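You operate a simulated robot arm through the tools that you are given. There is no shell and no other tool. Be economical: measure what you need, move in short steps, check, and stop when the job is done.

The job below is to be done with a simulated two-armed robot. You get a single attempt, and the scene is never put back.

Task
Swap the silver plate in the blue jig for the grey one and lock it.
Fine: hold the jig while you work the lever and lift the plate; the silver plate goes into slot 2 of the plate stand. Set down upright: silver plate, grey plate. Where these are worked on the way, their far stop is far enough and under half their travel is too little: lever of the blue jig.

It is judged by the outcome, as a careful person would: the job done as asked, and still so three seconds after it is handed in. It fails if anything else is knocked over, pushed out of place, dropped, spilled or broken.

Robot
Two 6-joint arms with two-finger parallel grippers on one trunk, on a base that drives. Base frame: it is fixed to the floor where the robot stands at the start and does not move with it; the origin is under the middle of the robot, x ahead of it, y to its left, z up. Readings come in mm, rad, newtons and seconds.
The left shoulder is at the start at [60, 187, 1222], the right one opposite. Places, roughly: lever of the blue jig [500, 100, 1000]; pocket of the blue jig [600, 100, 900]; slot 2 of the plate stand [600, 300, 900]. Payload 1.57 kg a hand.
The TCP of each hand is the grasp point between the finger pads, 30 mm short of the fingertips. In the tool frame z runs along the fingers and y along their closing line. Largest opening 110 mm; finger width 24, thickness 12; the body of the gripper, 48 by 112 mm, starts 78 mm behind the TCP.
Orientation is that of the tool frame in the base frame, as a unit quaternion [x, y, z, w]. With the fingers straight down and closing along the base's y, the tool's x points along the base's -x, its y along +y and its z along -z.

Tools
- The arms move only by the tool arm_command. It takes "left_rows", "right_rows" or both (then of equal length, played together; a hand with none holds still); each is a list of rows, each an object (a shift or turn left out is 0, a gripper value left out holds the last) with "offset": the shift along the tool's x, y, z in units of 30 mm (1.0 is 30 mm), a list of three; "rotation": the turn, a rotation vector about the tool's x, y, z in units of 4 degrees (1.0 is 4 degrees), a list of three; "grip": the gripper command, from -1 (shut) to 1 (fully open), values between in proportion. In form: [{"offset": [dx, dy, dz], "rotation": [rx, ry, rz], "grip": grip}, ...]. A call has 1 to 10 rows; each row shifts and turns the commanded pose from where the row before left it, along the tool's axes as they then stand. A call with a number of a shift or a turn outside -1 to 1 is refused whole. Each row takes 0.2 s and may step no farther than 50 mm and 0.15 rad from the row before; otherwise, or with a gripper value out of range, the whole call is refused. A pose out of reach is approached as far as the arm can. The call stops where the force on the tool passes 40 N (or 10 N more than at its start, if that is more) or the arm is blocked; 0.2 s more then pass. The fingers move at their own pace (about 153 mm/s each) and stop on an object; they squeeze with about 37 N. The grip force told is the motor's: it shows also when the fingers shut on nothing. Time passes only in rows, and 0.2 s behind the last, so rows that do not move let the fingers close. The reply holds the time, the measured pose of the TCP, the force on the tool along the base axes, the opening and the grip force, in the units named above and with some noise, with the torque about the TCP (base axes, N m) and any sound that the robot's microphone picked up, and new pictures: "pictures" is both (left out), scene, wrist or none (wrist: the cameras of the hands that moved).
- Cameras (640 x 400 px; columns grow to the right, rows downward): "scene" is now at [2.7, 17, 1760.2]; the picture's right is [0.12, -0.99, 0.00], its down [-0.74, -0.09, -0.67] and it looks along [0.66, 0.08, -0.74] (base axes); focal length 278 px, centre (320, 200). "left" rides on the left gripper at [70, -16, -141] in its tool frame; the picture's right is [0.23, 0.97, 0.00], its down [-0.85, 0.20, -0.48] and it looks along [-0.47, 0.11, 0.88] (tool axes); focal length 222 px, centre (320, 200). "right" rides on the right gripper at [70, 16, -141] in its tool frame; the picture's right is [-0.23, 0.97, 0.00], its down [-0.86, -0.20, -0.48] and it looks along [-0.47, -0.11, 0.88] (tool axes); focal length 222 px, centre (320, 200). There is no depth. A picture from a camera that has moved, and an enlarged one, comes with that camera's place and axes in the base frame and with its lens. The place of the scene camera against the robot may be out by one fixed shift of up to 25 mm in any direction.
- lift_body(by): slides the trunk up (or, below 0, down) by that many mm; the arms and the scene camera ride with it, the base frame stays. It gives what a move gives, with no picture.
- roll_base(legs): drives the robot by 1 to 6 legs, each [ahead, left, turn to the left] in mm, mm and rad, along the robot's own axes; the way and the turn of a leg run together, so that a leg with both is an arc; at most 1500 mm and 3.142 rad a leg. The arms and the cameras ride along, it lands a little off, and it stops where it bumps. It gives what a move gives, and a new picture of the scene camera.
- pan_tilt(pan, tilt): turns the head with the scene camera to pan (to the left, within 1.501 rad either way) and tilt (down, from -0.506 to 1.204), counted from straight ahead of the robot. It gives what a move gives, and a new picture of the scene camera.
- zoom(camera, box): a new picture of the part [left, top, right, bottom] of that camera's present view, enlarged. The clock stands still meanwhile.
- job_done(): hands the job in; it is judged then, once.

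Work in short steps. Places have to be worked out from the pictures, the camera data and where the tool is seen: move nearer, look again, correct. Check each grasp and each placing, and mend what went wrong. You have 120 turns and 260 pictures in all, those below and enlarged ones among them. Open the grippers and draw the arms clear of the work before you hand the job in, unless the task says otherwise; then end with one line.

The tools are called as name(argument=value, ...) on one line, values as JSON. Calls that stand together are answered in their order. arm_command: Moves the arms, as the interface text tells. Its arguments: {"type":"object","properties":{"left_rows":{"type":"array","items":{"type":"object","properties":{"offset":{"type":"array","items":{"type":"number"}},"rotation":{"type":"array","items":{"type":"number"}},"grip":{"type":"number"}}}},"right_rows":{"type":"array","items":{"type":"object","properties":{"offset":{"type":"array","items":{"type":"number"}},"rotation":{"type":"array","items":{"type":"number"}},"grip":{"type":"number"}}}},"pictures":{"type":"string","enum":["both","scene","wrist","none"]}},"required":[]} The other tools are called the same way: lift_body (by) slides the trunk up or down; roll_base (legs) drives the base; pan_tilt (pan, tilt) turns the head that bears the scene camera; zoom (camera, box) takes an enlarged picture of a part of a camera's view; job_done () hands the job in.

At the start:

```text
t: 0.0
left_tcp_pos: [427.8, 331.5, 1206.8]
left_ee_rot: [0.001, 1.0, 0.0, -0.001]
left_contact_force: [0.6, -0.8, 0.1]
left_torque: [0.02, 0.0, 0.05]
left_width: 109.8
left_grip_force: 0.1
right_tcp_pos: [464.2, -56.0, 1268.9]
right_ee_rot: [0.0, 1.0, 0.001, 0.0]
right_contact_force: [-0.7, 0.2, -0.8]
right_torque: [0.0, 0.01, -0.02]
right_width: 109.9
right_grip_force: 0.1
trunk travel left (down, up): [-850.0, 140.0]
robot x, y, heading: [2.2, 0.4, -0.0]
head pan, tilt: [0.12, 0.838]
```

scene: 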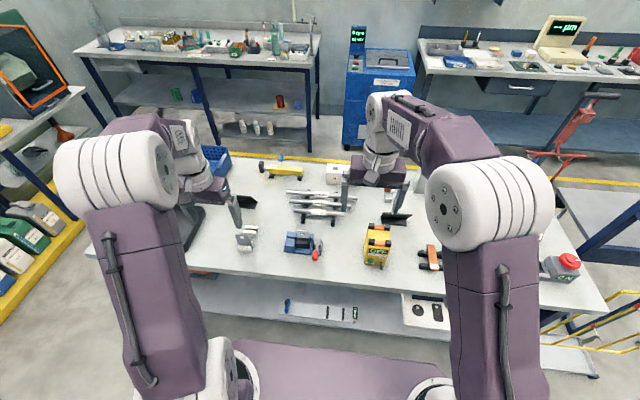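
right: 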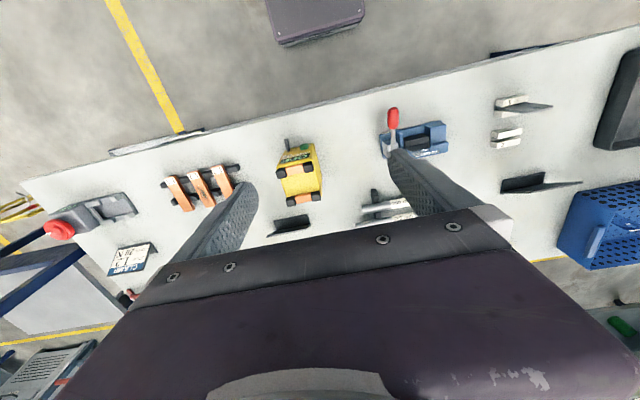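
left: 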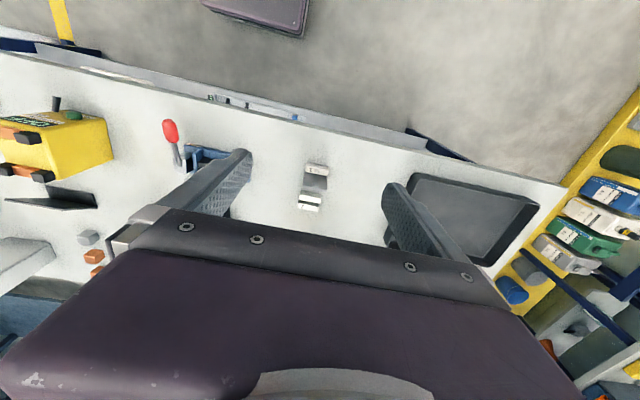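

I see the blue jig with a red lever near scene pixel (300,243). I'll enlarge the work area for detail.

zoom(camera="scene", box=[220, 170, 380, 270])

zoom(camera="right", box=[350, 70, 590, 220])

zoom(camera="left", box=[140, 80, 380, 230])

```text
4.00 times, centred on (300, 220) of scene
camera zoom: at [2.7, 17.0, 1760.2], right [0.12, -0.99, 0.0], down [-0.74, -0.09, -0.67], along [0.66, 0.08, -0.74], focal length 1110 px, centre (400, 120)
```

zoom: 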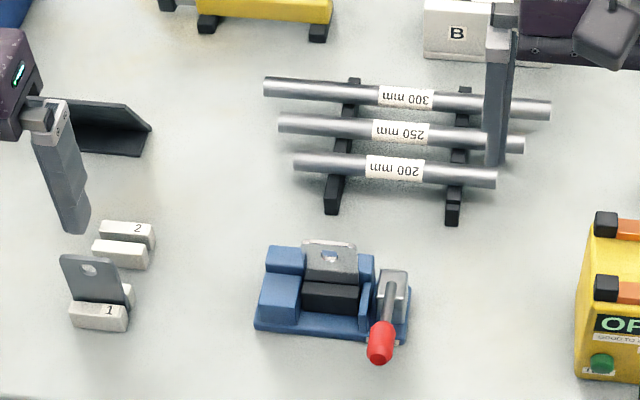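

```text
2.67 times, centred on (470, 145) of right
camera zoom: at [396.5, -40.3, 1410.0], right [0.23, 0.97, 0.0], down [0.86, -0.2, 0.48], along [0.47, -0.11, -0.88], focal length 592 px, centre (-80, 347)
```

zoom: 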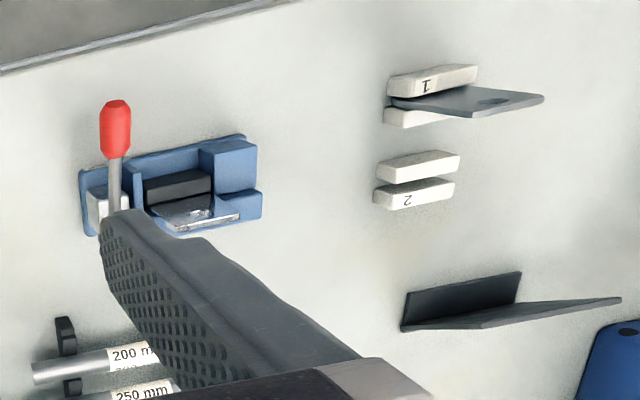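

```text
2.67 times, centred on (260, 155) of left
camera zoom: at [355.8, 315.9, 1348.8], right [-0.23, 0.97, 0.0], down [0.85, 0.2, 0.48], along [0.47, 0.11, -0.88], focal length 592 px, centre (480, 320)
```

zoom: 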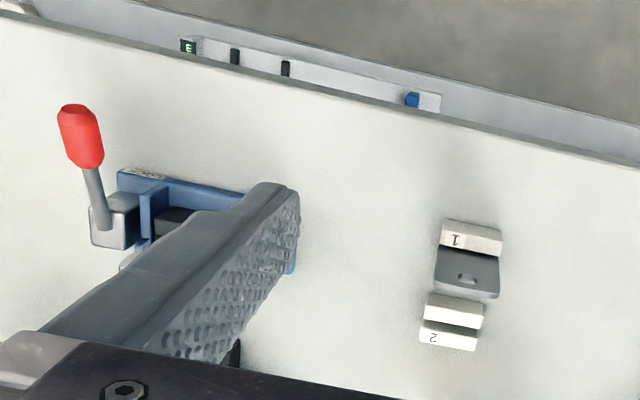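

By triangulating the hand cameras, I put the lever knob at about (497, 82, 953) and the stand block 1 top at about (530, 338, 897). The scene camera is off by about 20 mm. The table edge is near x=448. I'll drive a little closer and then lower the trunk to see better.

roll_base(legs=[[130, 110, 0]])

lift_body(by=-120)

arm_command(left_rows=[{"offset": [0, 0, 0]}], right_rows=[{"offset": [0, 0, 0]}])

```text
t: 1.5
left_tcp_pos: [554.9, 440.6, 1208.0]
left_ee_rot: [0.0, 1.0, 0.001, 0.002]
left_contact_force: [-0.3, -1.2, -0.2]
left_torque: [0.01, 0.0, 0.0]
left_width: 110.1
left_grip_force: 0.1
right_tcp_pos: [592.6, 52.8, 1269.9]
right_ee_rot: [-0.001, 1.0, 0.002, 0.001]
right_contact_force: [0.3, -0.4, 0.6]
right_torque: [-0.01, -0.02, 0.02]
right_width: 109.9
right_grip_force: 0.0
trunk travel left (down, up): [-850.0, 140.0]
robot x, y, heading: [135.8, 111.0, 0.004]
head pan, tilt: [0.12, 0.838]
camera scene: at [129.1, 125.4, 1760.3], right [0.12, -0.99, 0.0], down [-0.74, -0.09, -0.67], along [0.67, 0.08, -0.74], focal length 278 px, centre (320, 200)
```

scene: 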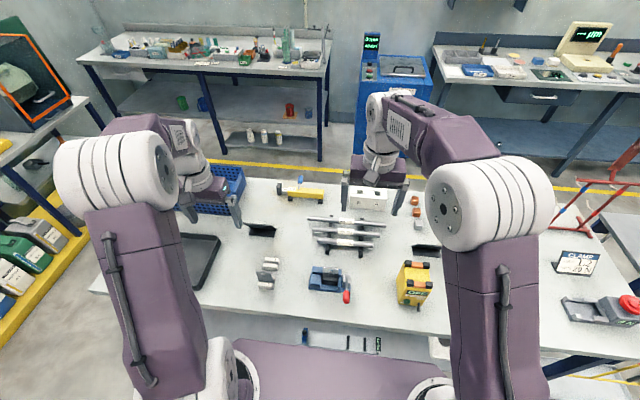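

```text
t: 3.0
left_tcp_pos: [557.2, 444.3, 1087.7]
left_ee_rot: [-0.001, 1.0, 0.0, -0.001]
left_contact_force: [0.9, 0.1, 0.7]
left_torque: [0.02, 0.0, -0.01]
left_width: 110.0
left_grip_force: 0.1
right_tcp_pos: [596.2, 55.6, 1147.3]
right_ee_rot: [-0.001, 1.0, 0.001, 0.0]
right_contact_force: [0.2, -0.1, 0.3]
right_torque: [-0.03, 0.02, -0.02]
right_width: 109.7
right_grip_force: 0.2
trunk travel left (down, up): [-730.0, 260.0]
robot x, y, heading: [129.7, 108.5, 0.002]
head pan, tilt: [0.12, 0.838]
```

```text
t: 3.4
left_tcp_pos: [557.2, 443.7, 1086.9]
left_ee_rot: [-0.001, 1.0, 0.0, 0.0]
left_contact_force: [-0.1, 0.0, -0.2]
left_torque: [-0.02, 0.0, -0.02]
left_width: 110.1
left_grip_force: 0.1
right_tcp_pos: [595.0, 55.5, 1149.2]
right_ee_rot: [-0.001, 1.0, 0.0, -0.001]
right_contact_force: [-1.4, -0.3, -0.5]
right_torque: [-0.03, 0.01, -0.02]
right_width: 110.0
right_grip_force: 0.2
trunk travel left (down, up): [-730.0, 260.0]
robot x, y, heading: [128.3, 109.5, -0.001]
head pan, tilt: [0.12, 0.838]
camera scene: at [133.2, 128.8, 1640.2], right [0.12, -0.99, 0.0], down [-0.74, -0.09, -0.67], along [0.66, 0.08, -0.74], focal length 278 px, centre (320, 200)
camera right: at [527.0, 72.2, 1290.0], right [0.23, 0.97, 0.0], down [0.86, -0.2, 0.48], along [0.47, -0.11, -0.88], focal length 222 px, centre (320, 200)
camera left: at [485.5, 428.4, 1228.8], right [-0.23, 0.97, 0.0], down [0.85, 0.2, 0.48], along [0.47, 0.11, -0.88], focal length 222 px, centre (320, 200)
```

scene: 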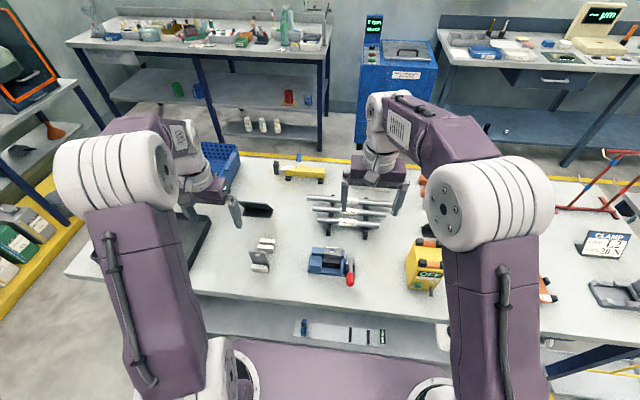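
right: 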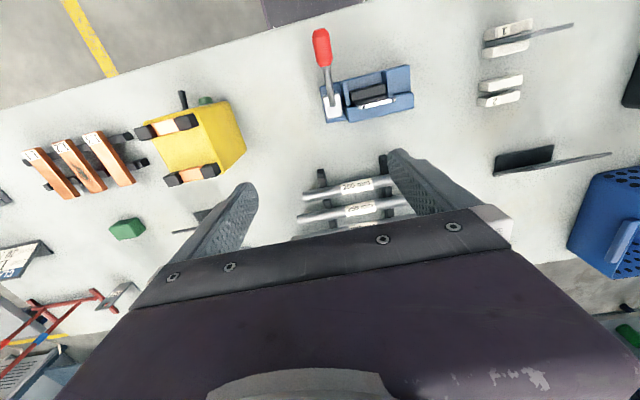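
left: 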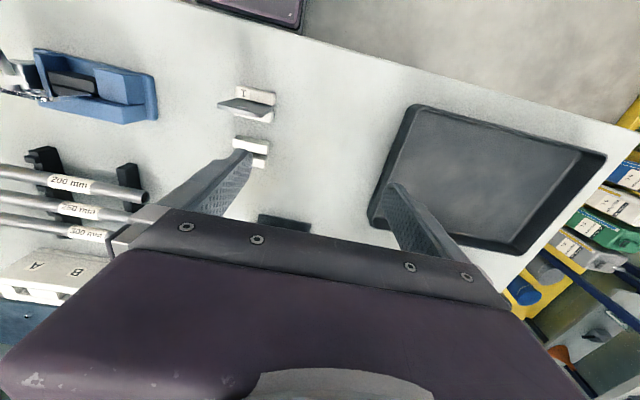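

The view is unobstructed now. I'll enlarge the jig, the stand and the "CLAMP" card, which may carry a limit.

zoom(camera="right", box=[290, 20, 450, 120])

zoom(camera="left", box=[0, 30, 160, 130])

zoom(camera="scene", box=[230, 220, 390, 320])

zoom(camera="scene", box=[540, 220, 640, 310])

zoom(camera="left", box=[200, 70, 320, 180])

```text
4.00 times, centred on (370, 70) of right
camera zoom: at [527.0, 72.2, 1290.0], right [0.23, 0.97, 0.0], down [0.86, -0.2, 0.48], along [0.47, -0.11, -0.88], focal length 888 px, centre (120, 720)
```

zoom: 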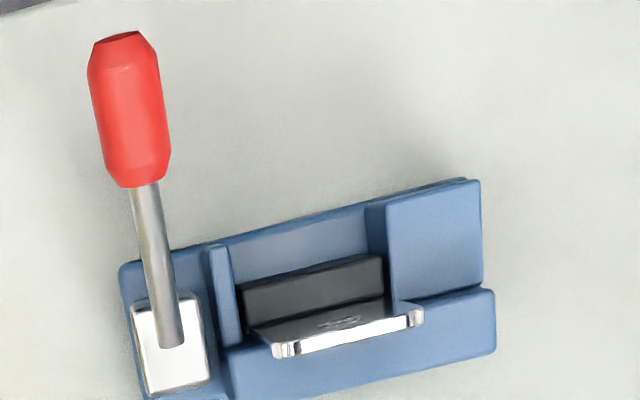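

```text
4.00 times, centred on (80, 80) of left
camera zoom: at [485.5, 428.4, 1228.8], right [-0.23, 0.97, 0.0], down [0.85, 0.2, 0.48], along [0.47, 0.11, -0.88], focal length 888 px, centre (1280, 680)
```

zoom: 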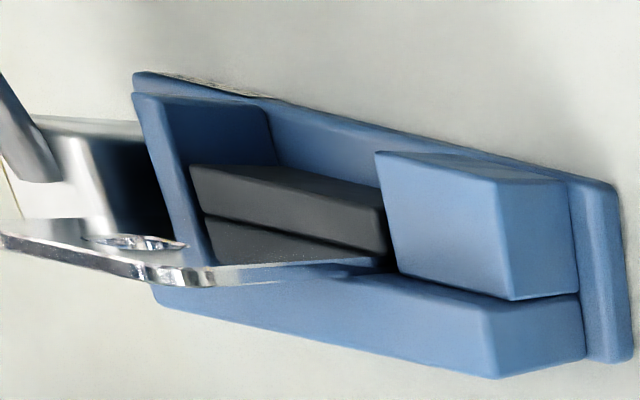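

```text
4.00 times, centred on (310, 270) of scene
camera zoom: at [133.2, 128.8, 1640.2], right [0.12, -0.99, 0.0], down [-0.74, -0.09, -0.67], along [0.66, 0.08, -0.74], focal length 1110 px, centre (360, -80)
```

zoom: 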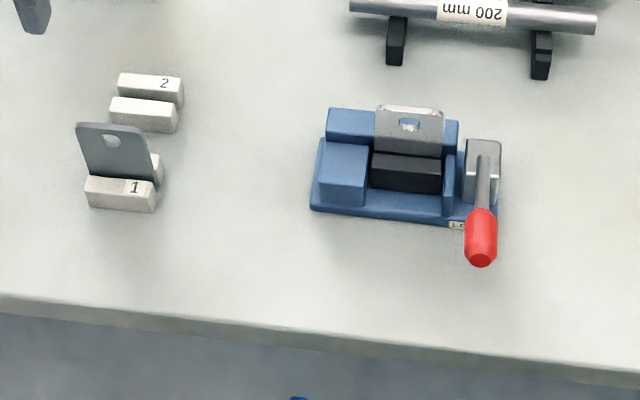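

```text
4.44 times, centred on (590, 265) of scene
camera zoom: at [133.2, 128.8, 1640.2], right [0.12, -0.99, 0.0], down [-0.74, -0.09, -0.67], along [0.66, 0.08, -0.74], focal length 1233 px, centre (-880, -89)
```

zoom: 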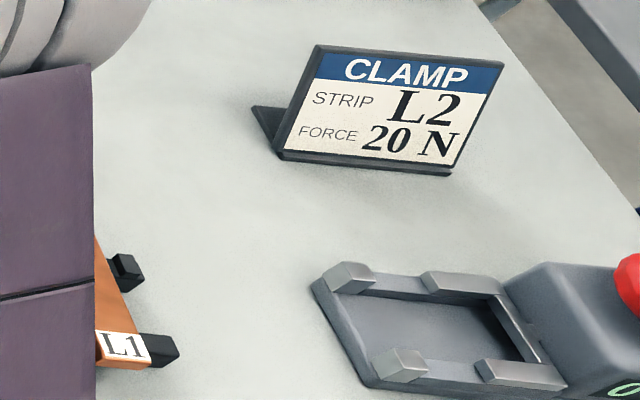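

```text
3.64 times, centred on (260, 125) of left
camera zoom: at [485.5, 428.4, 1228.8], right [-0.23, 0.97, 0.0], down [0.85, 0.2, 0.48], along [0.47, 0.11, -0.88], focal length 808 px, centre (538, 473)
```

zoom: 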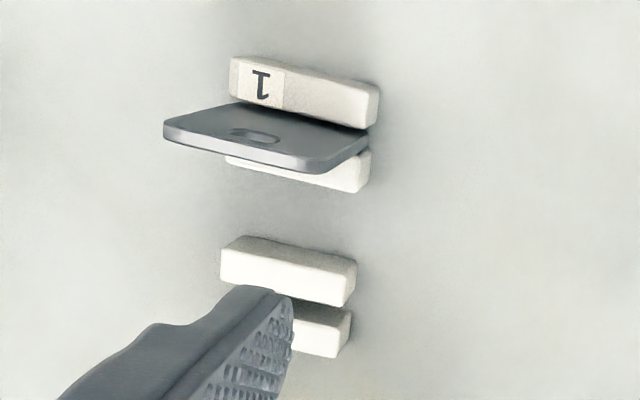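

The label beside the knob reads "LO…", so the lever tilted toward the robot is the locked position. Its pivot is near (567, 79, 905). The silver plate's top edge is at about x 571, y 116–159, z 977. To close along x, I'll turn the left hand +90° and the right hand −90° at the present safe height.

arm_command(left_rows=[{"rotation": [0, 0, 1]}, {"rotation": [0, 0, 1]}, {"rotation": [0, 0, 1]}, {"rotation": [0, 0, 1]}, {"rotation": [0, 0, 1]}, {"rotation": [0, 0, 1]}, {"rotation": [0, 0, 1]}, {"rotation": [0, 0, 1]}, {"rotation": [0, 0, 1]}, {"rotation": [0, 0, 1]}], right_rows=[{"rotation": [0, 0, -1]}, {"rotation": [0, 0, -1]}, {"rotation": [0, 0, -1]}, {"rotation": [0, 0, -1]}, {"rotation": [0, 0, -1]}, {"rotation": [0, 0, -1]}, {"rotation": [0, 0, -1]}, {"rotation": [0, 0, -1]}, {"rotation": [0, 0, -1]}, {"rotation": [0, 0, -1]}], pictures="none")

arm_command(left_rows=[{"rotation": [0, 0, 1]}, {"rotation": [0, 0, 1]}, {"rotation": [0, 0, 1]}, {"rotation": [0, 0, 1]}, {"rotation": [0, 0, 1]}, {"rotation": [0, 0, 1]}, {"rotation": [0, 0, 1]}, {"rotation": [0, 0, 1]}, {"rotation": [0, 0, 1]}, {"rotation": [0, 0, 1]}], right_rows=[{"rotation": [0, 0, -1]}, {"rotation": [0, 0, -1]}, {"rotation": [0, 0, -1]}, {"rotation": [0, 0, -1]}, {"rotation": [0, 0, -1]}, {"rotation": [0, 0, -1]}, {"rotation": [0, 0, -1]}, {"rotation": [0, 0, -1]}, {"rotation": [0, 0, -1]}, {"rotation": [0, 0, -1]}], pictures="none")

arm_command(left_rows=[{"rotation": [0, 0, 1]}, {"rotation": [0, 0, 1]}, {"rotation": [0, 0, 0.5]}], right_rows=[{"rotation": [0, 0, -1]}, {"rotation": [0, 0, -1]}, {"rotation": [0, 0, -0.5]}])

```text
t: 5.6
left_tcp_pos: [556.8, 443.3, 1086.6]
left_ee_rot: [0.342, 0.94, 0.0, 0.001]
left_contact_force: [0.4, -0.3, 0.3]
left_torque: [-0.02, 0.02, 0.01]
left_width: 110.1
left_grip_force: 0.1
right_tcp_pos: [595.3, 55.4, 1148.2]
right_ee_rot: [-0.344, 0.939, 0.0, 0.0]
right_contact_force: [-0.9, 0.5, -0.3]
right_torque: [-0.01, -0.02, -0.01]
right_width: 109.9
right_grip_force: 0.0
trunk travel left (down, up): [-730.0, 260.0]
robot x, y, heading: [129.4, 110.8, 0.001]
head pan, tilt: [0.12, 0.838]
```

```text
t: 7.8
left_tcp_pos: [556.8, 442.4, 1086.4]
left_ee_rot: [0.643, 0.766, 0.0, 0.0]
left_contact_force: [-0.4, 0.4, -0.9]
left_torque: [0.01, -0.01, 0.04]
left_width: 109.9
left_grip_force: 0.1
right_tcp_pos: [594.7, 56.1, 1148.5]
right_ee_rot: [-0.644, 0.765, 0.0, 0.0]
right_contact_force: [0.2, 0.6, -0.2]
right_torque: [0.0, -0.02, 0.02]
right_width: 110.1
right_grip_force: 0.1
trunk travel left (down, up): [-730.0, 260.0]
robot x, y, heading: [130.9, 111.2, 0.002]
head pan, tilt: [0.12, 0.838]
```

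```text
t: 8.6
left_tcp_pos: [556.9, 444.2, 1087.1]
left_ee_rot: [0.707, 0.707, -0.001, 0.0]
left_contact_force: [0.5, 0.2, 0.3]
left_torque: [-0.03, 0.0, -0.04]
left_width: 110.0
left_grip_force: 0.2
right_tcp_pos: [596.1, 55.5, 1149.6]
right_ee_rot: [0.708, -0.706, 0.0, 0.0]
right_contact_force: [0.3, -1.2, -0.2]
right_torque: [-0.02, 0.0, 0.0]
right_width: 110.2
right_grip_force: 0.0
trunk travel left (down, up): [-730.0, 260.0]
robot x, y, heading: [129.0, 111.8, 0.005]
head pan, tilt: [0.12, 0.838]
camera scene: at [132.9, 128.7, 1640.2], right [0.12, -0.99, 0.0], down [-0.74, -0.09, -0.67], along [0.66, 0.08, -0.74], focal length 278 px, centre (320, 200)
camera right: at [580.6, -13.8, 1289.7], right [-0.97, 0.22, 0.0], down [0.2, 0.86, 0.48], along [0.11, 0.47, -0.88], focal length 222 px, centre (320, 200)
camera left: at [538.2, 514.2, 1228.8], right [0.97, 0.23, 0.0], down [0.2, -0.85, 0.48], along [0.11, -0.47, -0.88], focal length 222 px, centre (320, 200)
```

scene: 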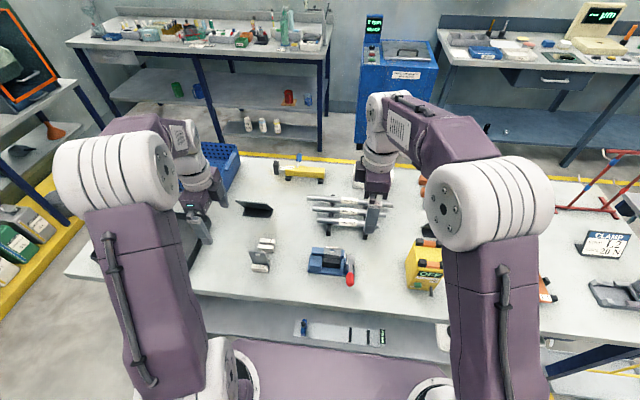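
right: 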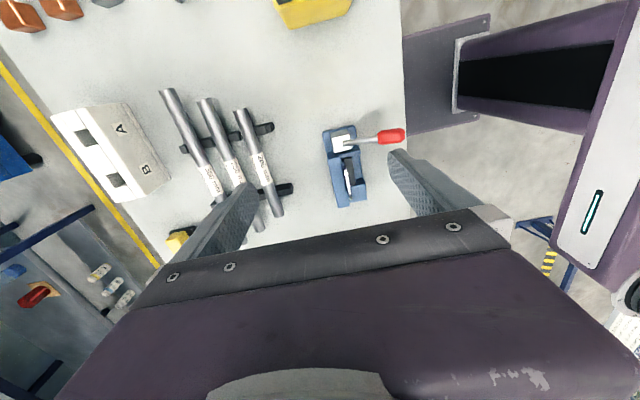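
left: 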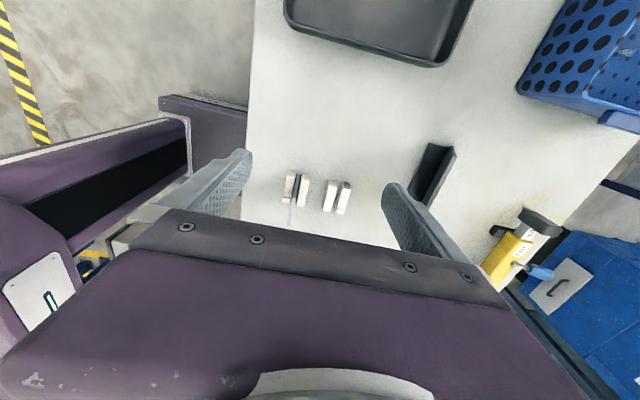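

The right camera now sees the jig well. I'll lower the right hand about 90 mm and bring the left hand over toward the jig, keeping both above everything.

arm_command(left_rows=[{"offset": [-1, 0, 0]}, {"offset": [-1, 0, 0]}, {"offset": [-1, 0, 0.3]}, {"offset": [-1, 0.3, 0.3]}, {"offset": [-1, 0.3, 0.3]}], right_rows=[{"offset": [0, 0.2, 1]}, {"offset": [0, 0.2, 1]}, {"offset": [0, 0, 1]}, {"offset": [0.5, 0, 0]}, {"offset": [0.5, 0, 0]}], pictures="wrist")

zoom(camera="right", box=[260, 90, 460, 215])

zoom(camera="left", box=[220, 60, 420, 185])

```text
t: 9.8
left_tcp_pos: [577.9, 289.9, 1060.1]
left_ee_rot: [0.707, 0.708, 0.001, 0.0]
left_contact_force: [0.4, -0.5, -0.2]
left_torque: [0.02, 0.01, 0.04]
left_width: 109.9
left_grip_force: 0.1
right_tcp_pos: [582.4, 23.5, 1059.0]
right_ee_rot: [0.708, -0.706, -0.002, 0.0]
right_contact_force: [0.1, -0.1, -1.1]
right_torque: [0.02, 0.01, -0.01]
right_width: 110.1
right_grip_force: 0.0
trunk travel left (down, up): [-730.0, 260.0]
robot x, y, heading: [130.9, 109.5, -0.002]
head pan, tilt: [0.12, 0.838]
camera right: at [567.9, -45.9, 1199.8], right [-0.97, 0.23, 0.0], down [0.2, 0.85, 0.48], along [0.11, 0.47, -0.88], focal length 222 px, centre (320, 200)
camera left: at [559.5, 360.4, 1202.4], right [0.97, 0.23, 0.0], down [0.2, -0.86, 0.48], along [0.11, -0.46, -0.88], focal length 222 px, centre (320, 200)
```

right: 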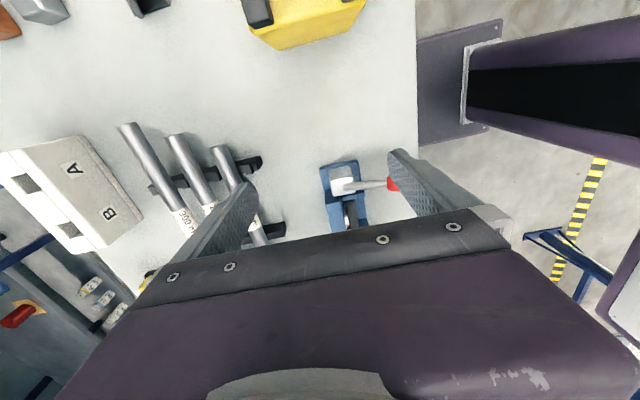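
left: 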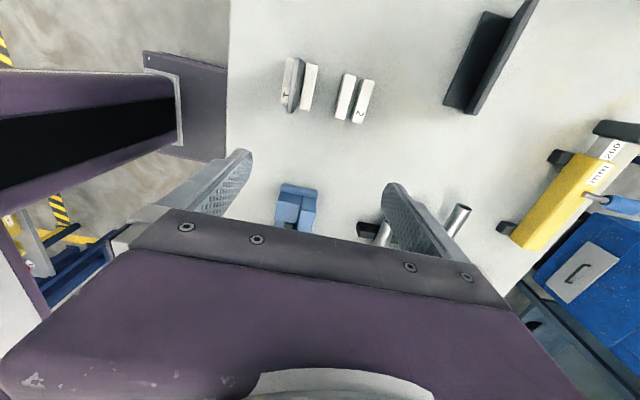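

```text
3.20 times, centred on (360, 152) of right
camera zoom: at [567.9, -45.9, 1199.8], right [-0.97, 0.23, 0.0], down [0.2, 0.85, 0.48], along [0.11, 0.47, -0.88], focal length 711 px, centre (192, 352)
```

zoom: 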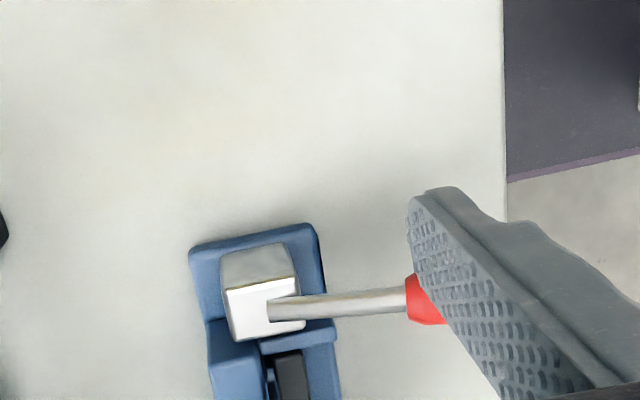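

```text
3.20 times, centred on (320, 122) of left
camera zoom: at [559.5, 360.4, 1202.4], right [0.97, 0.23, 0.0], down [0.2, -0.86, 0.48], along [0.11, -0.46, -0.88], focal length 711 px, centre (320, 448)
```

zoom: 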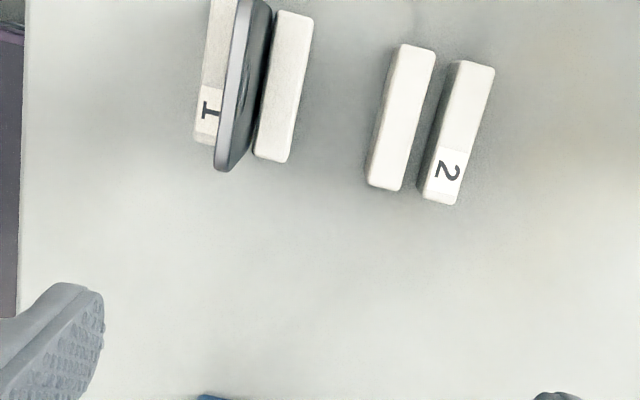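

From this I get slot 2 at about (604.5, 350) and the grey plate at about (537, 349) with its top at z≈965. The blue left block of the jig spans x 540–574, y 166–199, with its top at z≈923. I'll bring the left camera over the jig, staying high, to confirm.

arm_command(left_rows=[{"offset": [-1, 0, 0]}, {"offset": [-1, 0, 0]}, {"offset": [-1, 0, 0]}, {"offset": [-1, 0, 0]}, {"offset": [-1, 0, 0]}], right_rows=[{"offset": [0.6, 0, 0]}, {"offset": [0.6, 0, 0]}, {"offset": [0.6, 0, 0]}, {"offset": [0.6, 0, 0]}, {"offset": [0, 0, 0]}], pictures="none")

zoom(camera="left", box=[220, 40, 420, 165])

zoom(camera="right", box=[240, 90, 440, 215])

```text
t: 11.0
left_tcp_pos: [576.5, 142.8, 1059.1]
left_ee_rot: [0.706, 0.708, 0.0, 0.0]
left_contact_force: [0.3, -0.5, 0.4]
left_torque: [-0.02, 0.0, -0.02]
left_width: 110.1
left_grip_force: 0.1
right_tcp_pos: [582.3, -47.2, 1058.4]
right_ee_rot: [-0.707, 0.707, 0.0, 0.001]
right_contact_force: [0.1, 0.0, -0.3]
right_torque: [0.05, -0.01, 0.02]
right_width: 110.1
right_grip_force: 0.1
trunk travel left (down, up): [-730.0, 260.0]
robot x, y, heading: [128.2, 113.2, 0.003]
head pan, tilt: [0.12, 0.838]
```

```text
3.20 times, centred on (320, 102) of left
camera zoom: at [557.8, 213.5, 1201.3], right [0.97, 0.23, 0.0], down [0.2, -0.85, 0.48], along [0.11, -0.47, -0.88], focal length 711 px, centre (320, 512)
```

zoom: 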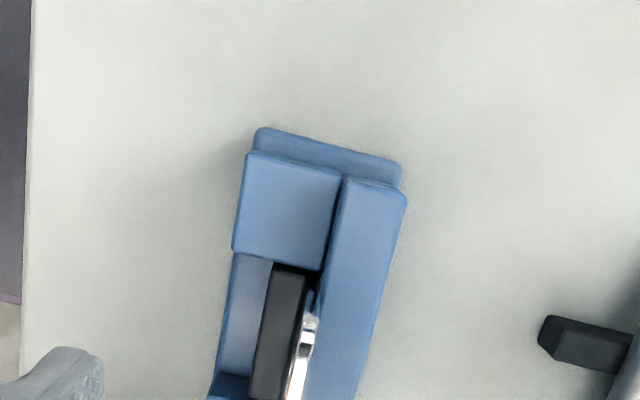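

```text
3.20 times, centred on (340, 152) of right
camera zoom: at [568.2, -117.1, 1201.0], right [-0.97, 0.23, 0.0], down [0.2, 0.86, 0.48], along [0.11, 0.47, -0.88], focal length 711 px, centre (256, 352)
```

zoom: 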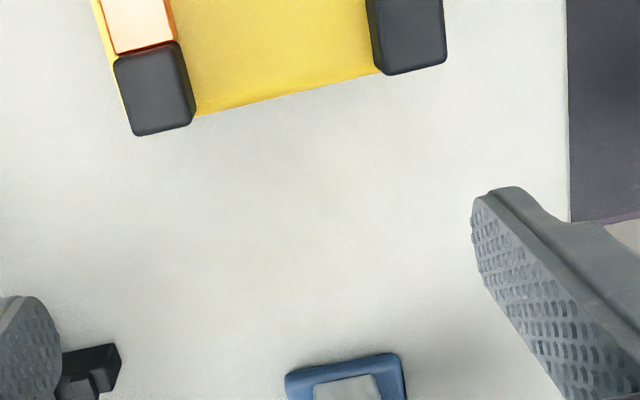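

The left block plus the rear bar spans about x 535–592 at y 166–197, which is graspable with the fingers closing along x. I'll move the left hand to above it and tilt it 28° so its wrist leans toward +y, leaving the right hand room.

arm_command(left_rows=[{"offset": [0.9, -0.2, 0]}, {"offset": [0.9, -0.2, 0]}, {"rotation": [0, -1, 0]}, {"rotation": [0, -1, 0]}, {"rotation": [0, -1, 0]}, {"rotation": [0, -1, 0]}, {"rotation": [0, -1, 0]}, {"rotation": [0, -1, 0]}, {"rotation": [0, -1, 0]}], pictures="both")

```text
t: 13.0
left_tcp_pos: [563.5, 198.5, 1060.2]
left_ee_rot: [0.685, 0.687, -0.171, 0.172]
left_contact_force: [-0.1, -0.7, 0.0]
left_torque: [0.01, 0.05, 0.01]
left_width: 110.1
left_grip_force: 0.2
right_tcp_pos: [582.8, -45.9, 1059.6]
right_ee_rot: [0.707, -0.707, 0.001, 0.0]
right_contact_force: [-0.3, 0.4, 0.1]
right_torque: [0.0, -0.02, -0.01]
right_width: 109.8
right_grip_force: 0.1
trunk travel left (down, up): [-730.0, 260.0]
robot x, y, heading: [132.7, 110.7, 0.007]
head pan, tilt: [0.12, 0.838]
camera scene: at [133.1, 129.2, 1640.2], right [0.12, -0.99, 0.0], down [-0.74, -0.09, -0.67], along [0.66, 0.08, -0.74], focal length 278 px, centre (320, 200)
camera left: at [545.5, 326.7, 1152.4], right [0.97, 0.2, -0.11], down [0.2, -0.53, 0.82], along [0.11, -0.82, -0.56], focal length 222 px, centre (320, 200)
```

scene: 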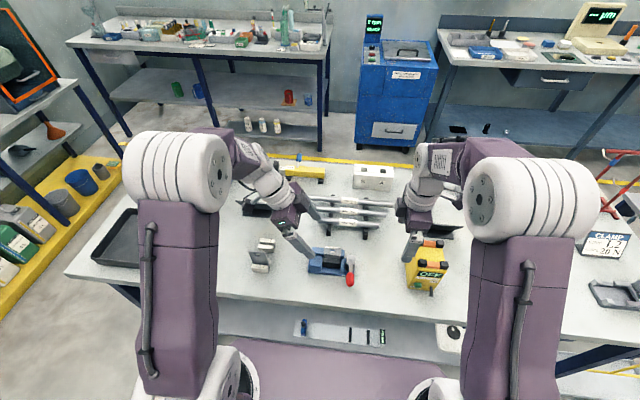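
left: 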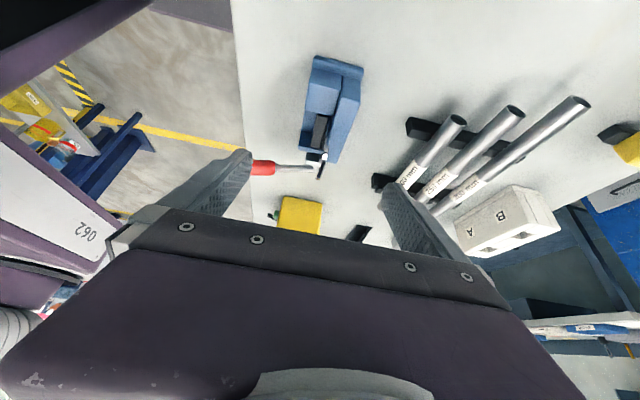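

The tilt is good and the left camera sees the whole jig, so I'll enlarge it to refine the heights.

zoom(camera="left", box=[240, 30, 420, 200])

```text
2.35 times, centred on (330, 115) of left
camera zoom: at [545.5, 326.7, 1152.4], right [0.97, 0.2, -0.11], down [0.2, -0.53, 0.82], along [0.11, -0.82, -0.56], focal length 523 px, centre (296, 400)
```

zoom: 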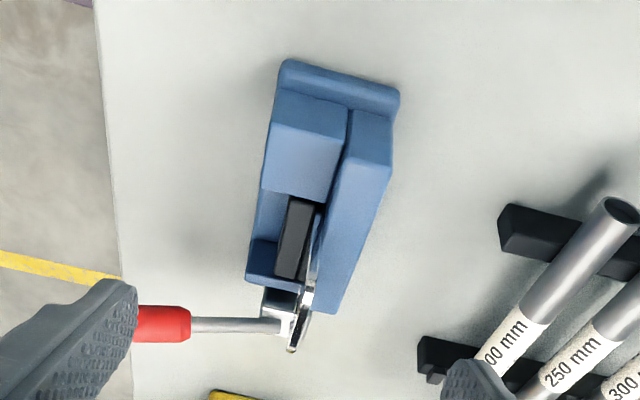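

Base top is at z≈891 and the block and bar tops are at ≈921. I'll descend the left hand to about (564, 184, 928) with the fingers open.

arm_command(left_rows=[{"offset": [0.327, 0, 0.823]}, {"offset": [0.327, 0, 0.823]}, {"offset": [0.327, 0, 0.823]}, {"offset": [0.327, 0, 0.823]}, {"offset": [0.327, 0, 0.823]}], pictures="both")

```text
t: 14.2
left_tcp_pos: [564.4, 183.8, 927.4]
left_ee_rot: [0.686, 0.686, -0.171, 0.171]
left_contact_force: [-0.4, -0.4, 0.9]
left_torque: [0.02, 0.04, -0.03]
left_width: 110.0
left_grip_force: 0.1
right_tcp_pos: [583.2, -47.4, 1060.5]
right_ee_rot: [0.708, -0.706, 0.0, 0.0]
right_contact_force: [-0.1, 0.3, -0.1]
right_torque: [-0.02, 0.01, 0.02]
right_width: 110.0
right_grip_force: 0.1
trunk travel left (down, up): [-730.0, 260.0]
robot x, y, heading: [130.7, 112.0, -0.003]
head pan, tilt: [0.12, 0.838]
camera scene: at [133.7, 128.7, 1640.2], right [0.12, -0.99, 0.0], down [-0.74, -0.09, -0.67], along [0.66, 0.08, -0.74], focal length 278 px, centre (320, 200)
camera left: at [546.0, 312.5, 1020.1], right [0.97, 0.2, -0.11], down [0.2, -0.53, 0.82], along [0.11, -0.82, -0.56], focal length 222 px, centre (320, 200)
```

scene: 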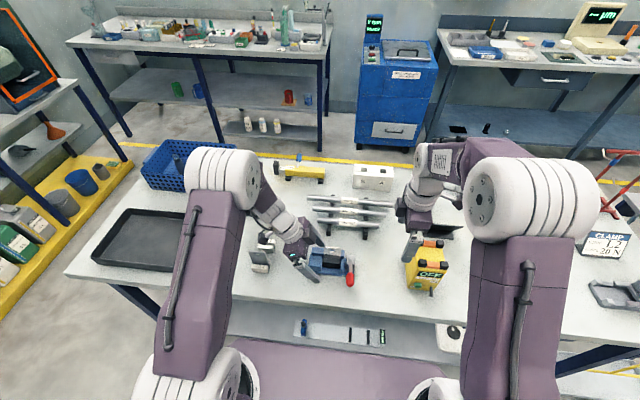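
left: 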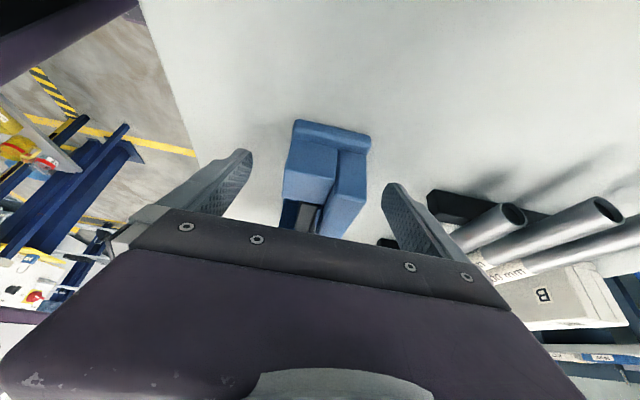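

The fingers straddle the block and bar. I'll close in steps: first to about 62 mm to see the centring, then gently onto it.

arm_command(left_rows=[{"grip": 0.2}, {"grip": 0.13}, {"grip": 0.13}], pictures="none")

zoom(camera="left", box=[220, 90, 440, 240])

```text
t: 15.0
left_tcp_pos: [564.1, 183.0, 929.4]
left_ee_rot: [0.685, 0.687, -0.172, 0.171]
left_contact_force: [0.2, 0.2, -0.2]
left_torque: [-0.01, -0.02, -0.03]
left_width: 62.2
left_grip_force: 0.1
right_tcp_pos: [582.8, -47.0, 1059.6]
right_ee_rot: [0.708, -0.706, 0.0, -0.001]
right_contact_force: [-0.1, 0.7, -0.4]
right_torque: [-0.04, 0.0, -0.01]
right_width: 110.2
right_grip_force: 0.0
trunk travel left (down, up): [-730.0, 260.0]
robot x, y, heading: [126.6, 112.5, 0.002]
head pan, tilt: [0.12, 0.838]
```

```text
2.67 times, centred on (330, 165) of left
camera zoom: at [545.5, 312.5, 1020.8], right [0.97, 0.2, -0.11], down [0.2, -0.53, 0.82], along [0.11, -0.82, -0.56], focal length 592 px, centre (293, 293)
```

zoom: 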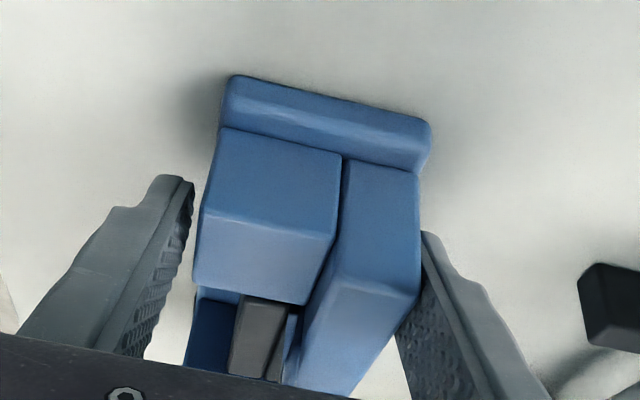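

The far finger is nearer than the near one, so I'll shift +2 mm in x and close.

arm_command(left_rows=[{"offset": [0, 0.067, 0]}, {"grip": 0.06}, {"grip": 0.0}, {"grip": -0.15}, {"grip": -0.4}, {"grip": -1}], pictures="none")

zoom(camera="left", box=[220, 90, 440, 240])

zoom(camera="scene", box=[230, 210, 390, 310])

```text
t: 16.4
left_tcp_pos: [566.4, 183.5, 927.9]
left_ee_rot: [0.686, 0.687, -0.171, 0.171]
left_contact_force: [-1.3, -0.7, 0.0]
left_torque: [-0.12, 0.26, -0.14]
left_width: 57.7
left_grip_force: 37.4
right_tcp_pos: [582.8, -47.2, 1060.0]
right_ee_rot: [0.708, -0.707, 0.0, 0.0]
right_contact_force: [-0.1, -1.0, 0.9]
right_torque: [0.03, 0.02, -0.01]
right_width: 110.0
right_grip_force: 0.0
trunk travel left (down, up): [-730.0, 260.0]
robot x, y, heading: [131.7, 108.3, 0.003]
head pan, tilt: [0.12, 0.838]
```

```text
2.67 times, centred on (330, 165) of left
camera zoom: at [547.4, 311.9, 1020.4], right [0.97, 0.2, -0.11], down [0.2, -0.53, 0.82], along [0.11, -0.82, -0.56], focal length 592 px, centre (293, 293)
```

zoom: 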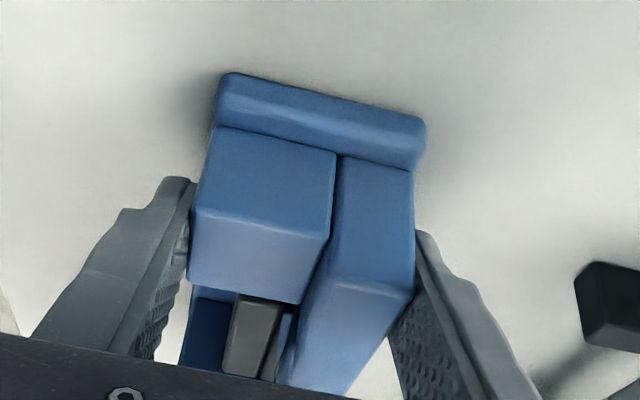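

```text
4.00 times, centred on (310, 260) of scene
camera zoom: at [132.7, 128.7, 1640.2], right [0.12, -0.99, 0.0], down [-0.74, -0.09, -0.67], along [0.66, 0.08, -0.74], focal length 1110 px, centre (360, -40)
```

zoom: 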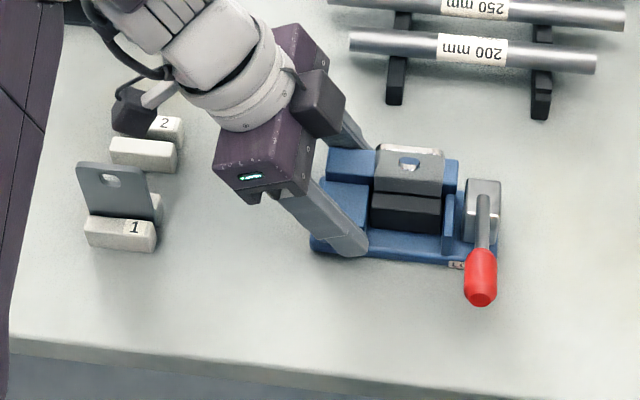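

The jig is held firmly (57.7 mm, 37 N). Next I'll close the right fingers and bring them behind the knob at about (450, 80), still high.

arm_command(right_rows=[{"offset": [0, 0.887, 0], "grip": -1}, {"offset": [0, 0.887, 0]}, {"offset": [0, 0.887, 0]}, {"offset": [0, 0.887, 0]}, {"offset": [0, 0.887, 0]}, {"offset": [-0.847, 0, 0]}, {"offset": [-0.847, 0, 0]}, {"offset": [-0.847, 0, 0]}, {"offset": [-0.847, 0, 0]}, {"offset": [-0.847, 0, 0]}], pictures="scene")

zoom(camera="scene", box=[250, 200, 450, 325])

```text
t: 18.6
left_tcp_pos: [566.1, 183.1, 927.4]
left_ee_rot: [0.686, 0.687, -0.17, 0.172]
left_contact_force: [-0.2, 0.5, 0.0]
left_torque: [-0.12, 0.23, 0.02]
left_width: 57.8
left_grip_force: 36.6
right_tcp_pos: [450.3, 81.8, 1059.5]
right_ee_rot: [0.708, -0.706, 0.0, 0.0]
right_contact_force: [-0.8, 0.8, -0.3]
right_torque: [-0.01, 0.0, 0.0]
right_width: 0.1
right_grip_force: 21.4
trunk travel left (down, up): [-730.0, 260.0]
robot x, y, heading: [131.3, 110.4, 0.003]
head pan, tilt: [0.12, 0.838]
camera scene: at [132.8, 128.9, 1640.3], right [0.12, -0.99, 0.0], down [-0.74, -0.09, -0.67], along [0.66, 0.08, -0.74], focal length 278 px, centre (320, 200)
```

scene: 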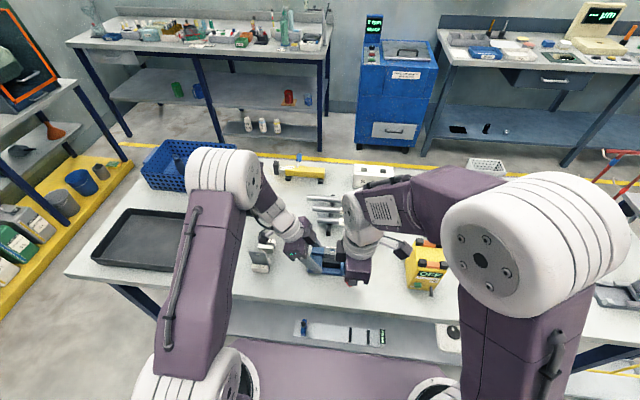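

```text
3.20 times, centred on (350, 262) of scene
camera zoom: at [132.8, 128.9, 1640.3], right [0.12, -0.99, 0.0], down [-0.74, -0.09, -0.67], along [0.66, 0.08, -0.74], focal length 888 px, centre (224, 0)
```

zoom: 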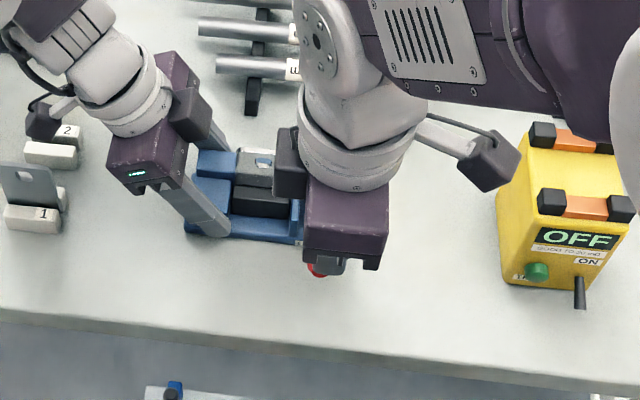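

The finger is behind the knob (finger face x≈462, knob end ≈477). I'll lower it 85 mm.

arm_command(right_rows=[{"offset": [0, 0, 0.95]}, {"offset": [0, 0, 0.95]}, {"offset": [0, 0, 0.93]}], pictures="wrist")

zoom(camera="scene", box=[250, 200, 450, 325])

```text
t: 19.4
left_tcp_pos: [566.4, 184.5, 927.3]
left_ee_rot: [0.685, 0.687, -0.171, 0.171]
left_contact_force: [-1.1, 0.4, 0.1]
left_torque: [-0.18, 0.21, -0.08]
left_width: 57.8
left_grip_force: 37.2
right_tcp_pos: [450.5, 81.1, 974.4]
right_ee_rot: [0.708, -0.706, 0.0, 0.0]
right_contact_force: [0.8, 0.3, 0.1]
right_torque: [-0.02, -0.01, -0.01]
right_width: 0.0
right_grip_force: 21.5
trunk travel left (down, up): [-730.0, 260.0]
robot x, y, heading: [129.5, 113.8, 0.002]
head pan, tilt: [0.12, 0.838]
camera right: at [435.9, 11.5, 1115.6], right [-0.97, 0.23, 0.0], down [0.2, 0.86, 0.48], along [0.11, 0.47, -0.88], focal length 222 px, centre (320, 200)
```

right: 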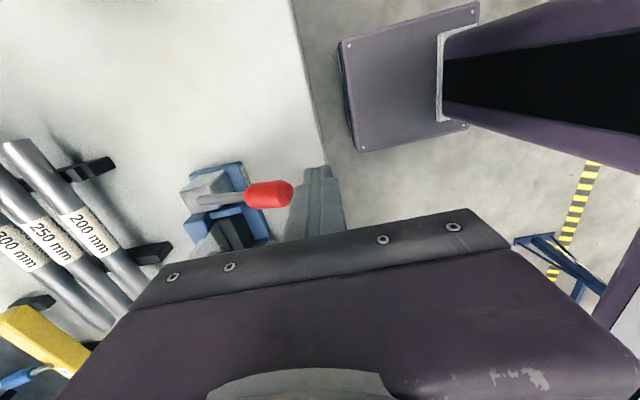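

```text
3.20 times, centred on (350, 262) of scene
camera zoom: at [132.9, 128.7, 1640.3], right [0.12, -0.99, 0.0], down [-0.74, -0.09, -0.67], along [0.66, 0.08, -0.74], focal length 888 px, centre (224, 0)
```

zoom: 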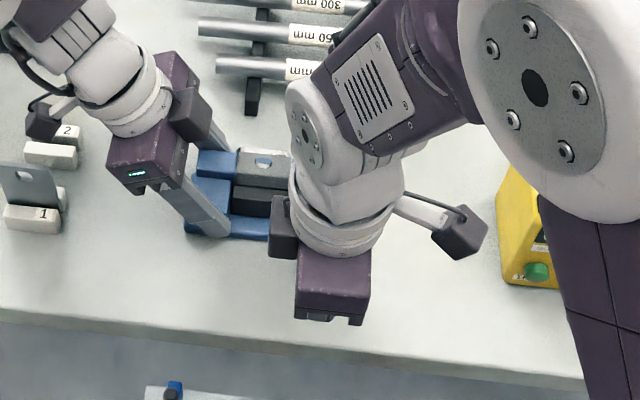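

The knob end is at about (480, 83), lined up with the finger. I'll push +x in small steps.

arm_command(right_rows=[{"offset": [0, -0.4, 0]}, {"offset": [0, -0.4, 0]}, {"offset": [0, -0.4, 0]}, {"offset": [0, -0.4, 0]}], pictures="wrist")

```text
t: 20.1
left_tcp_pos: [572.6, 186.5, 927.9]
left_ee_rot: [0.682, 0.691, -0.162, 0.175]
left_contact_force: [3.8, -0.8, 0.6]
left_torque: [-0.29, -0.02, 0.36]
left_width: 59.2
left_grip_force: 37.0
right_tcp_pos: [476.4, 76.9, 972.9]
right_ee_rot: [0.708, -0.706, -0.004, 0.012]
right_contact_force: [-3.5, 0.4, 2.5]
right_torque: [0.02, 0.06, 0.06]
right_width: 0.0
right_grip_force: 20.7
trunk travel left (down, up): [-730.0, 260.0]
robot x, y, heading: [132.3, 111.8, 0.005]
head pan, tilt: [0.12, 0.838]
stopped in row 3 (right hand): the force on the tool passed its limit (the readings are from after the stop); the commanded pose is now the measured one
camera right: at [465.1, 9.6, 1115.9], right [-0.97, 0.22, 0.02], down [0.21, 0.86, 0.46], along [0.09, 0.46, -0.89], focal length 222 px, centre (320, 200)
```

right: 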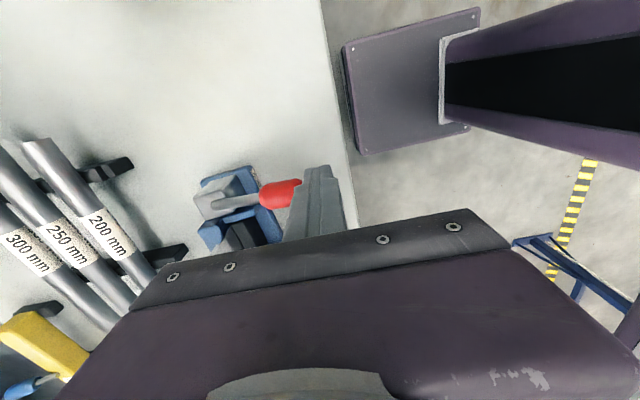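

The push met its limit and nudged the jig a few mm without the lever visibly moving. I'll back off and inspect the lever mechanism closely.

arm_command(right_rows=[{"offset": [0, 0.6, 0]}, {"offset": [0, 0.6, -0.5]}], pictures="wrist")

zoom(camera="right", box=[160, 140, 320, 260])

zoom(camera="left", box=[220, 90, 440, 240])

```text
t: 20.8
left_tcp_pos: [570.4, 186.5, 928.0]
left_ee_rot: [0.683, 0.691, -0.161, 0.175]
left_contact_force: [0.4, 1.6, 0.4]
left_torque: [-0.22, -0.1, 0.03]
left_width: 58.7
left_grip_force: 37.1
right_tcp_pos: [440.8, 77.7, 989.2]
right_ee_rot: [0.707, -0.707, -0.003, 0.011]
right_contact_force: [0.7, 0.6, 0.1]
right_torque: [-0.01, -0.01, 0.0]
right_width: 0.2
right_grip_force: 21.4
trunk travel left (down, up): [-730.0, 260.0]
robot x, y, heading: [127.8, 114.1, 0.005]
head pan, tilt: [0.12, 0.838]
camera right: at [428.6, 9.1, 1131.1], right [-0.97, 0.23, 0.02], down [0.21, 0.86, 0.47], along [0.09, 0.46, -0.89], focal length 222 px, centre (320, 200)
```

right: 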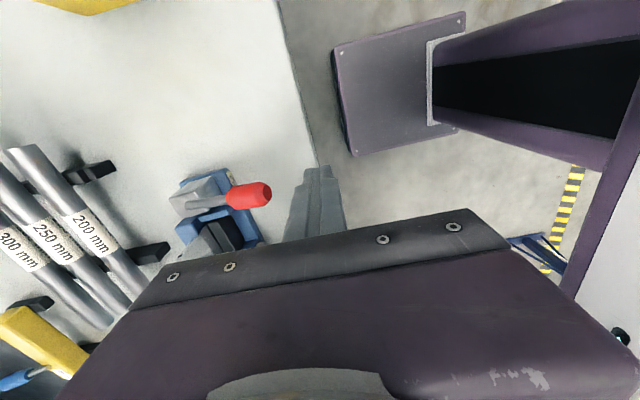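

```text
3.33 times, centred on (240, 200) of right
camera zoom: at [428.6, 9.1, 1131.1], right [-0.97, 0.23, 0.02], down [0.21, 0.86, 0.47], along [0.09, 0.46, -0.89], focal length 740 px, centre (587, 200)
```

zoom: 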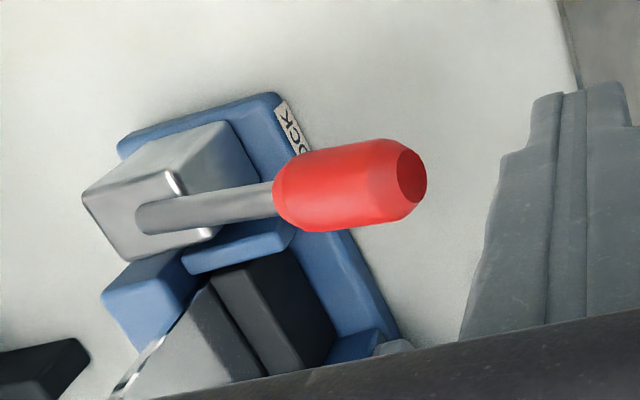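

```text
2.67 times, centred on (330, 165) of left
camera zoom: at [550.0, 314.4, 1021.6], right [0.97, 0.22, -0.09], down [0.2, -0.53, 0.82], along [0.13, -0.82, -0.56], focal length 592 px, centre (293, 293)
```

zoom: 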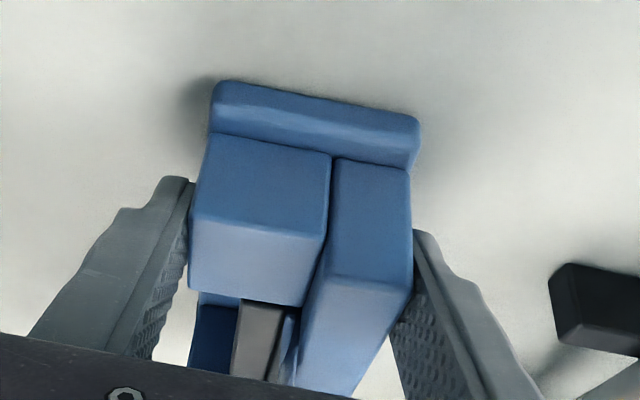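

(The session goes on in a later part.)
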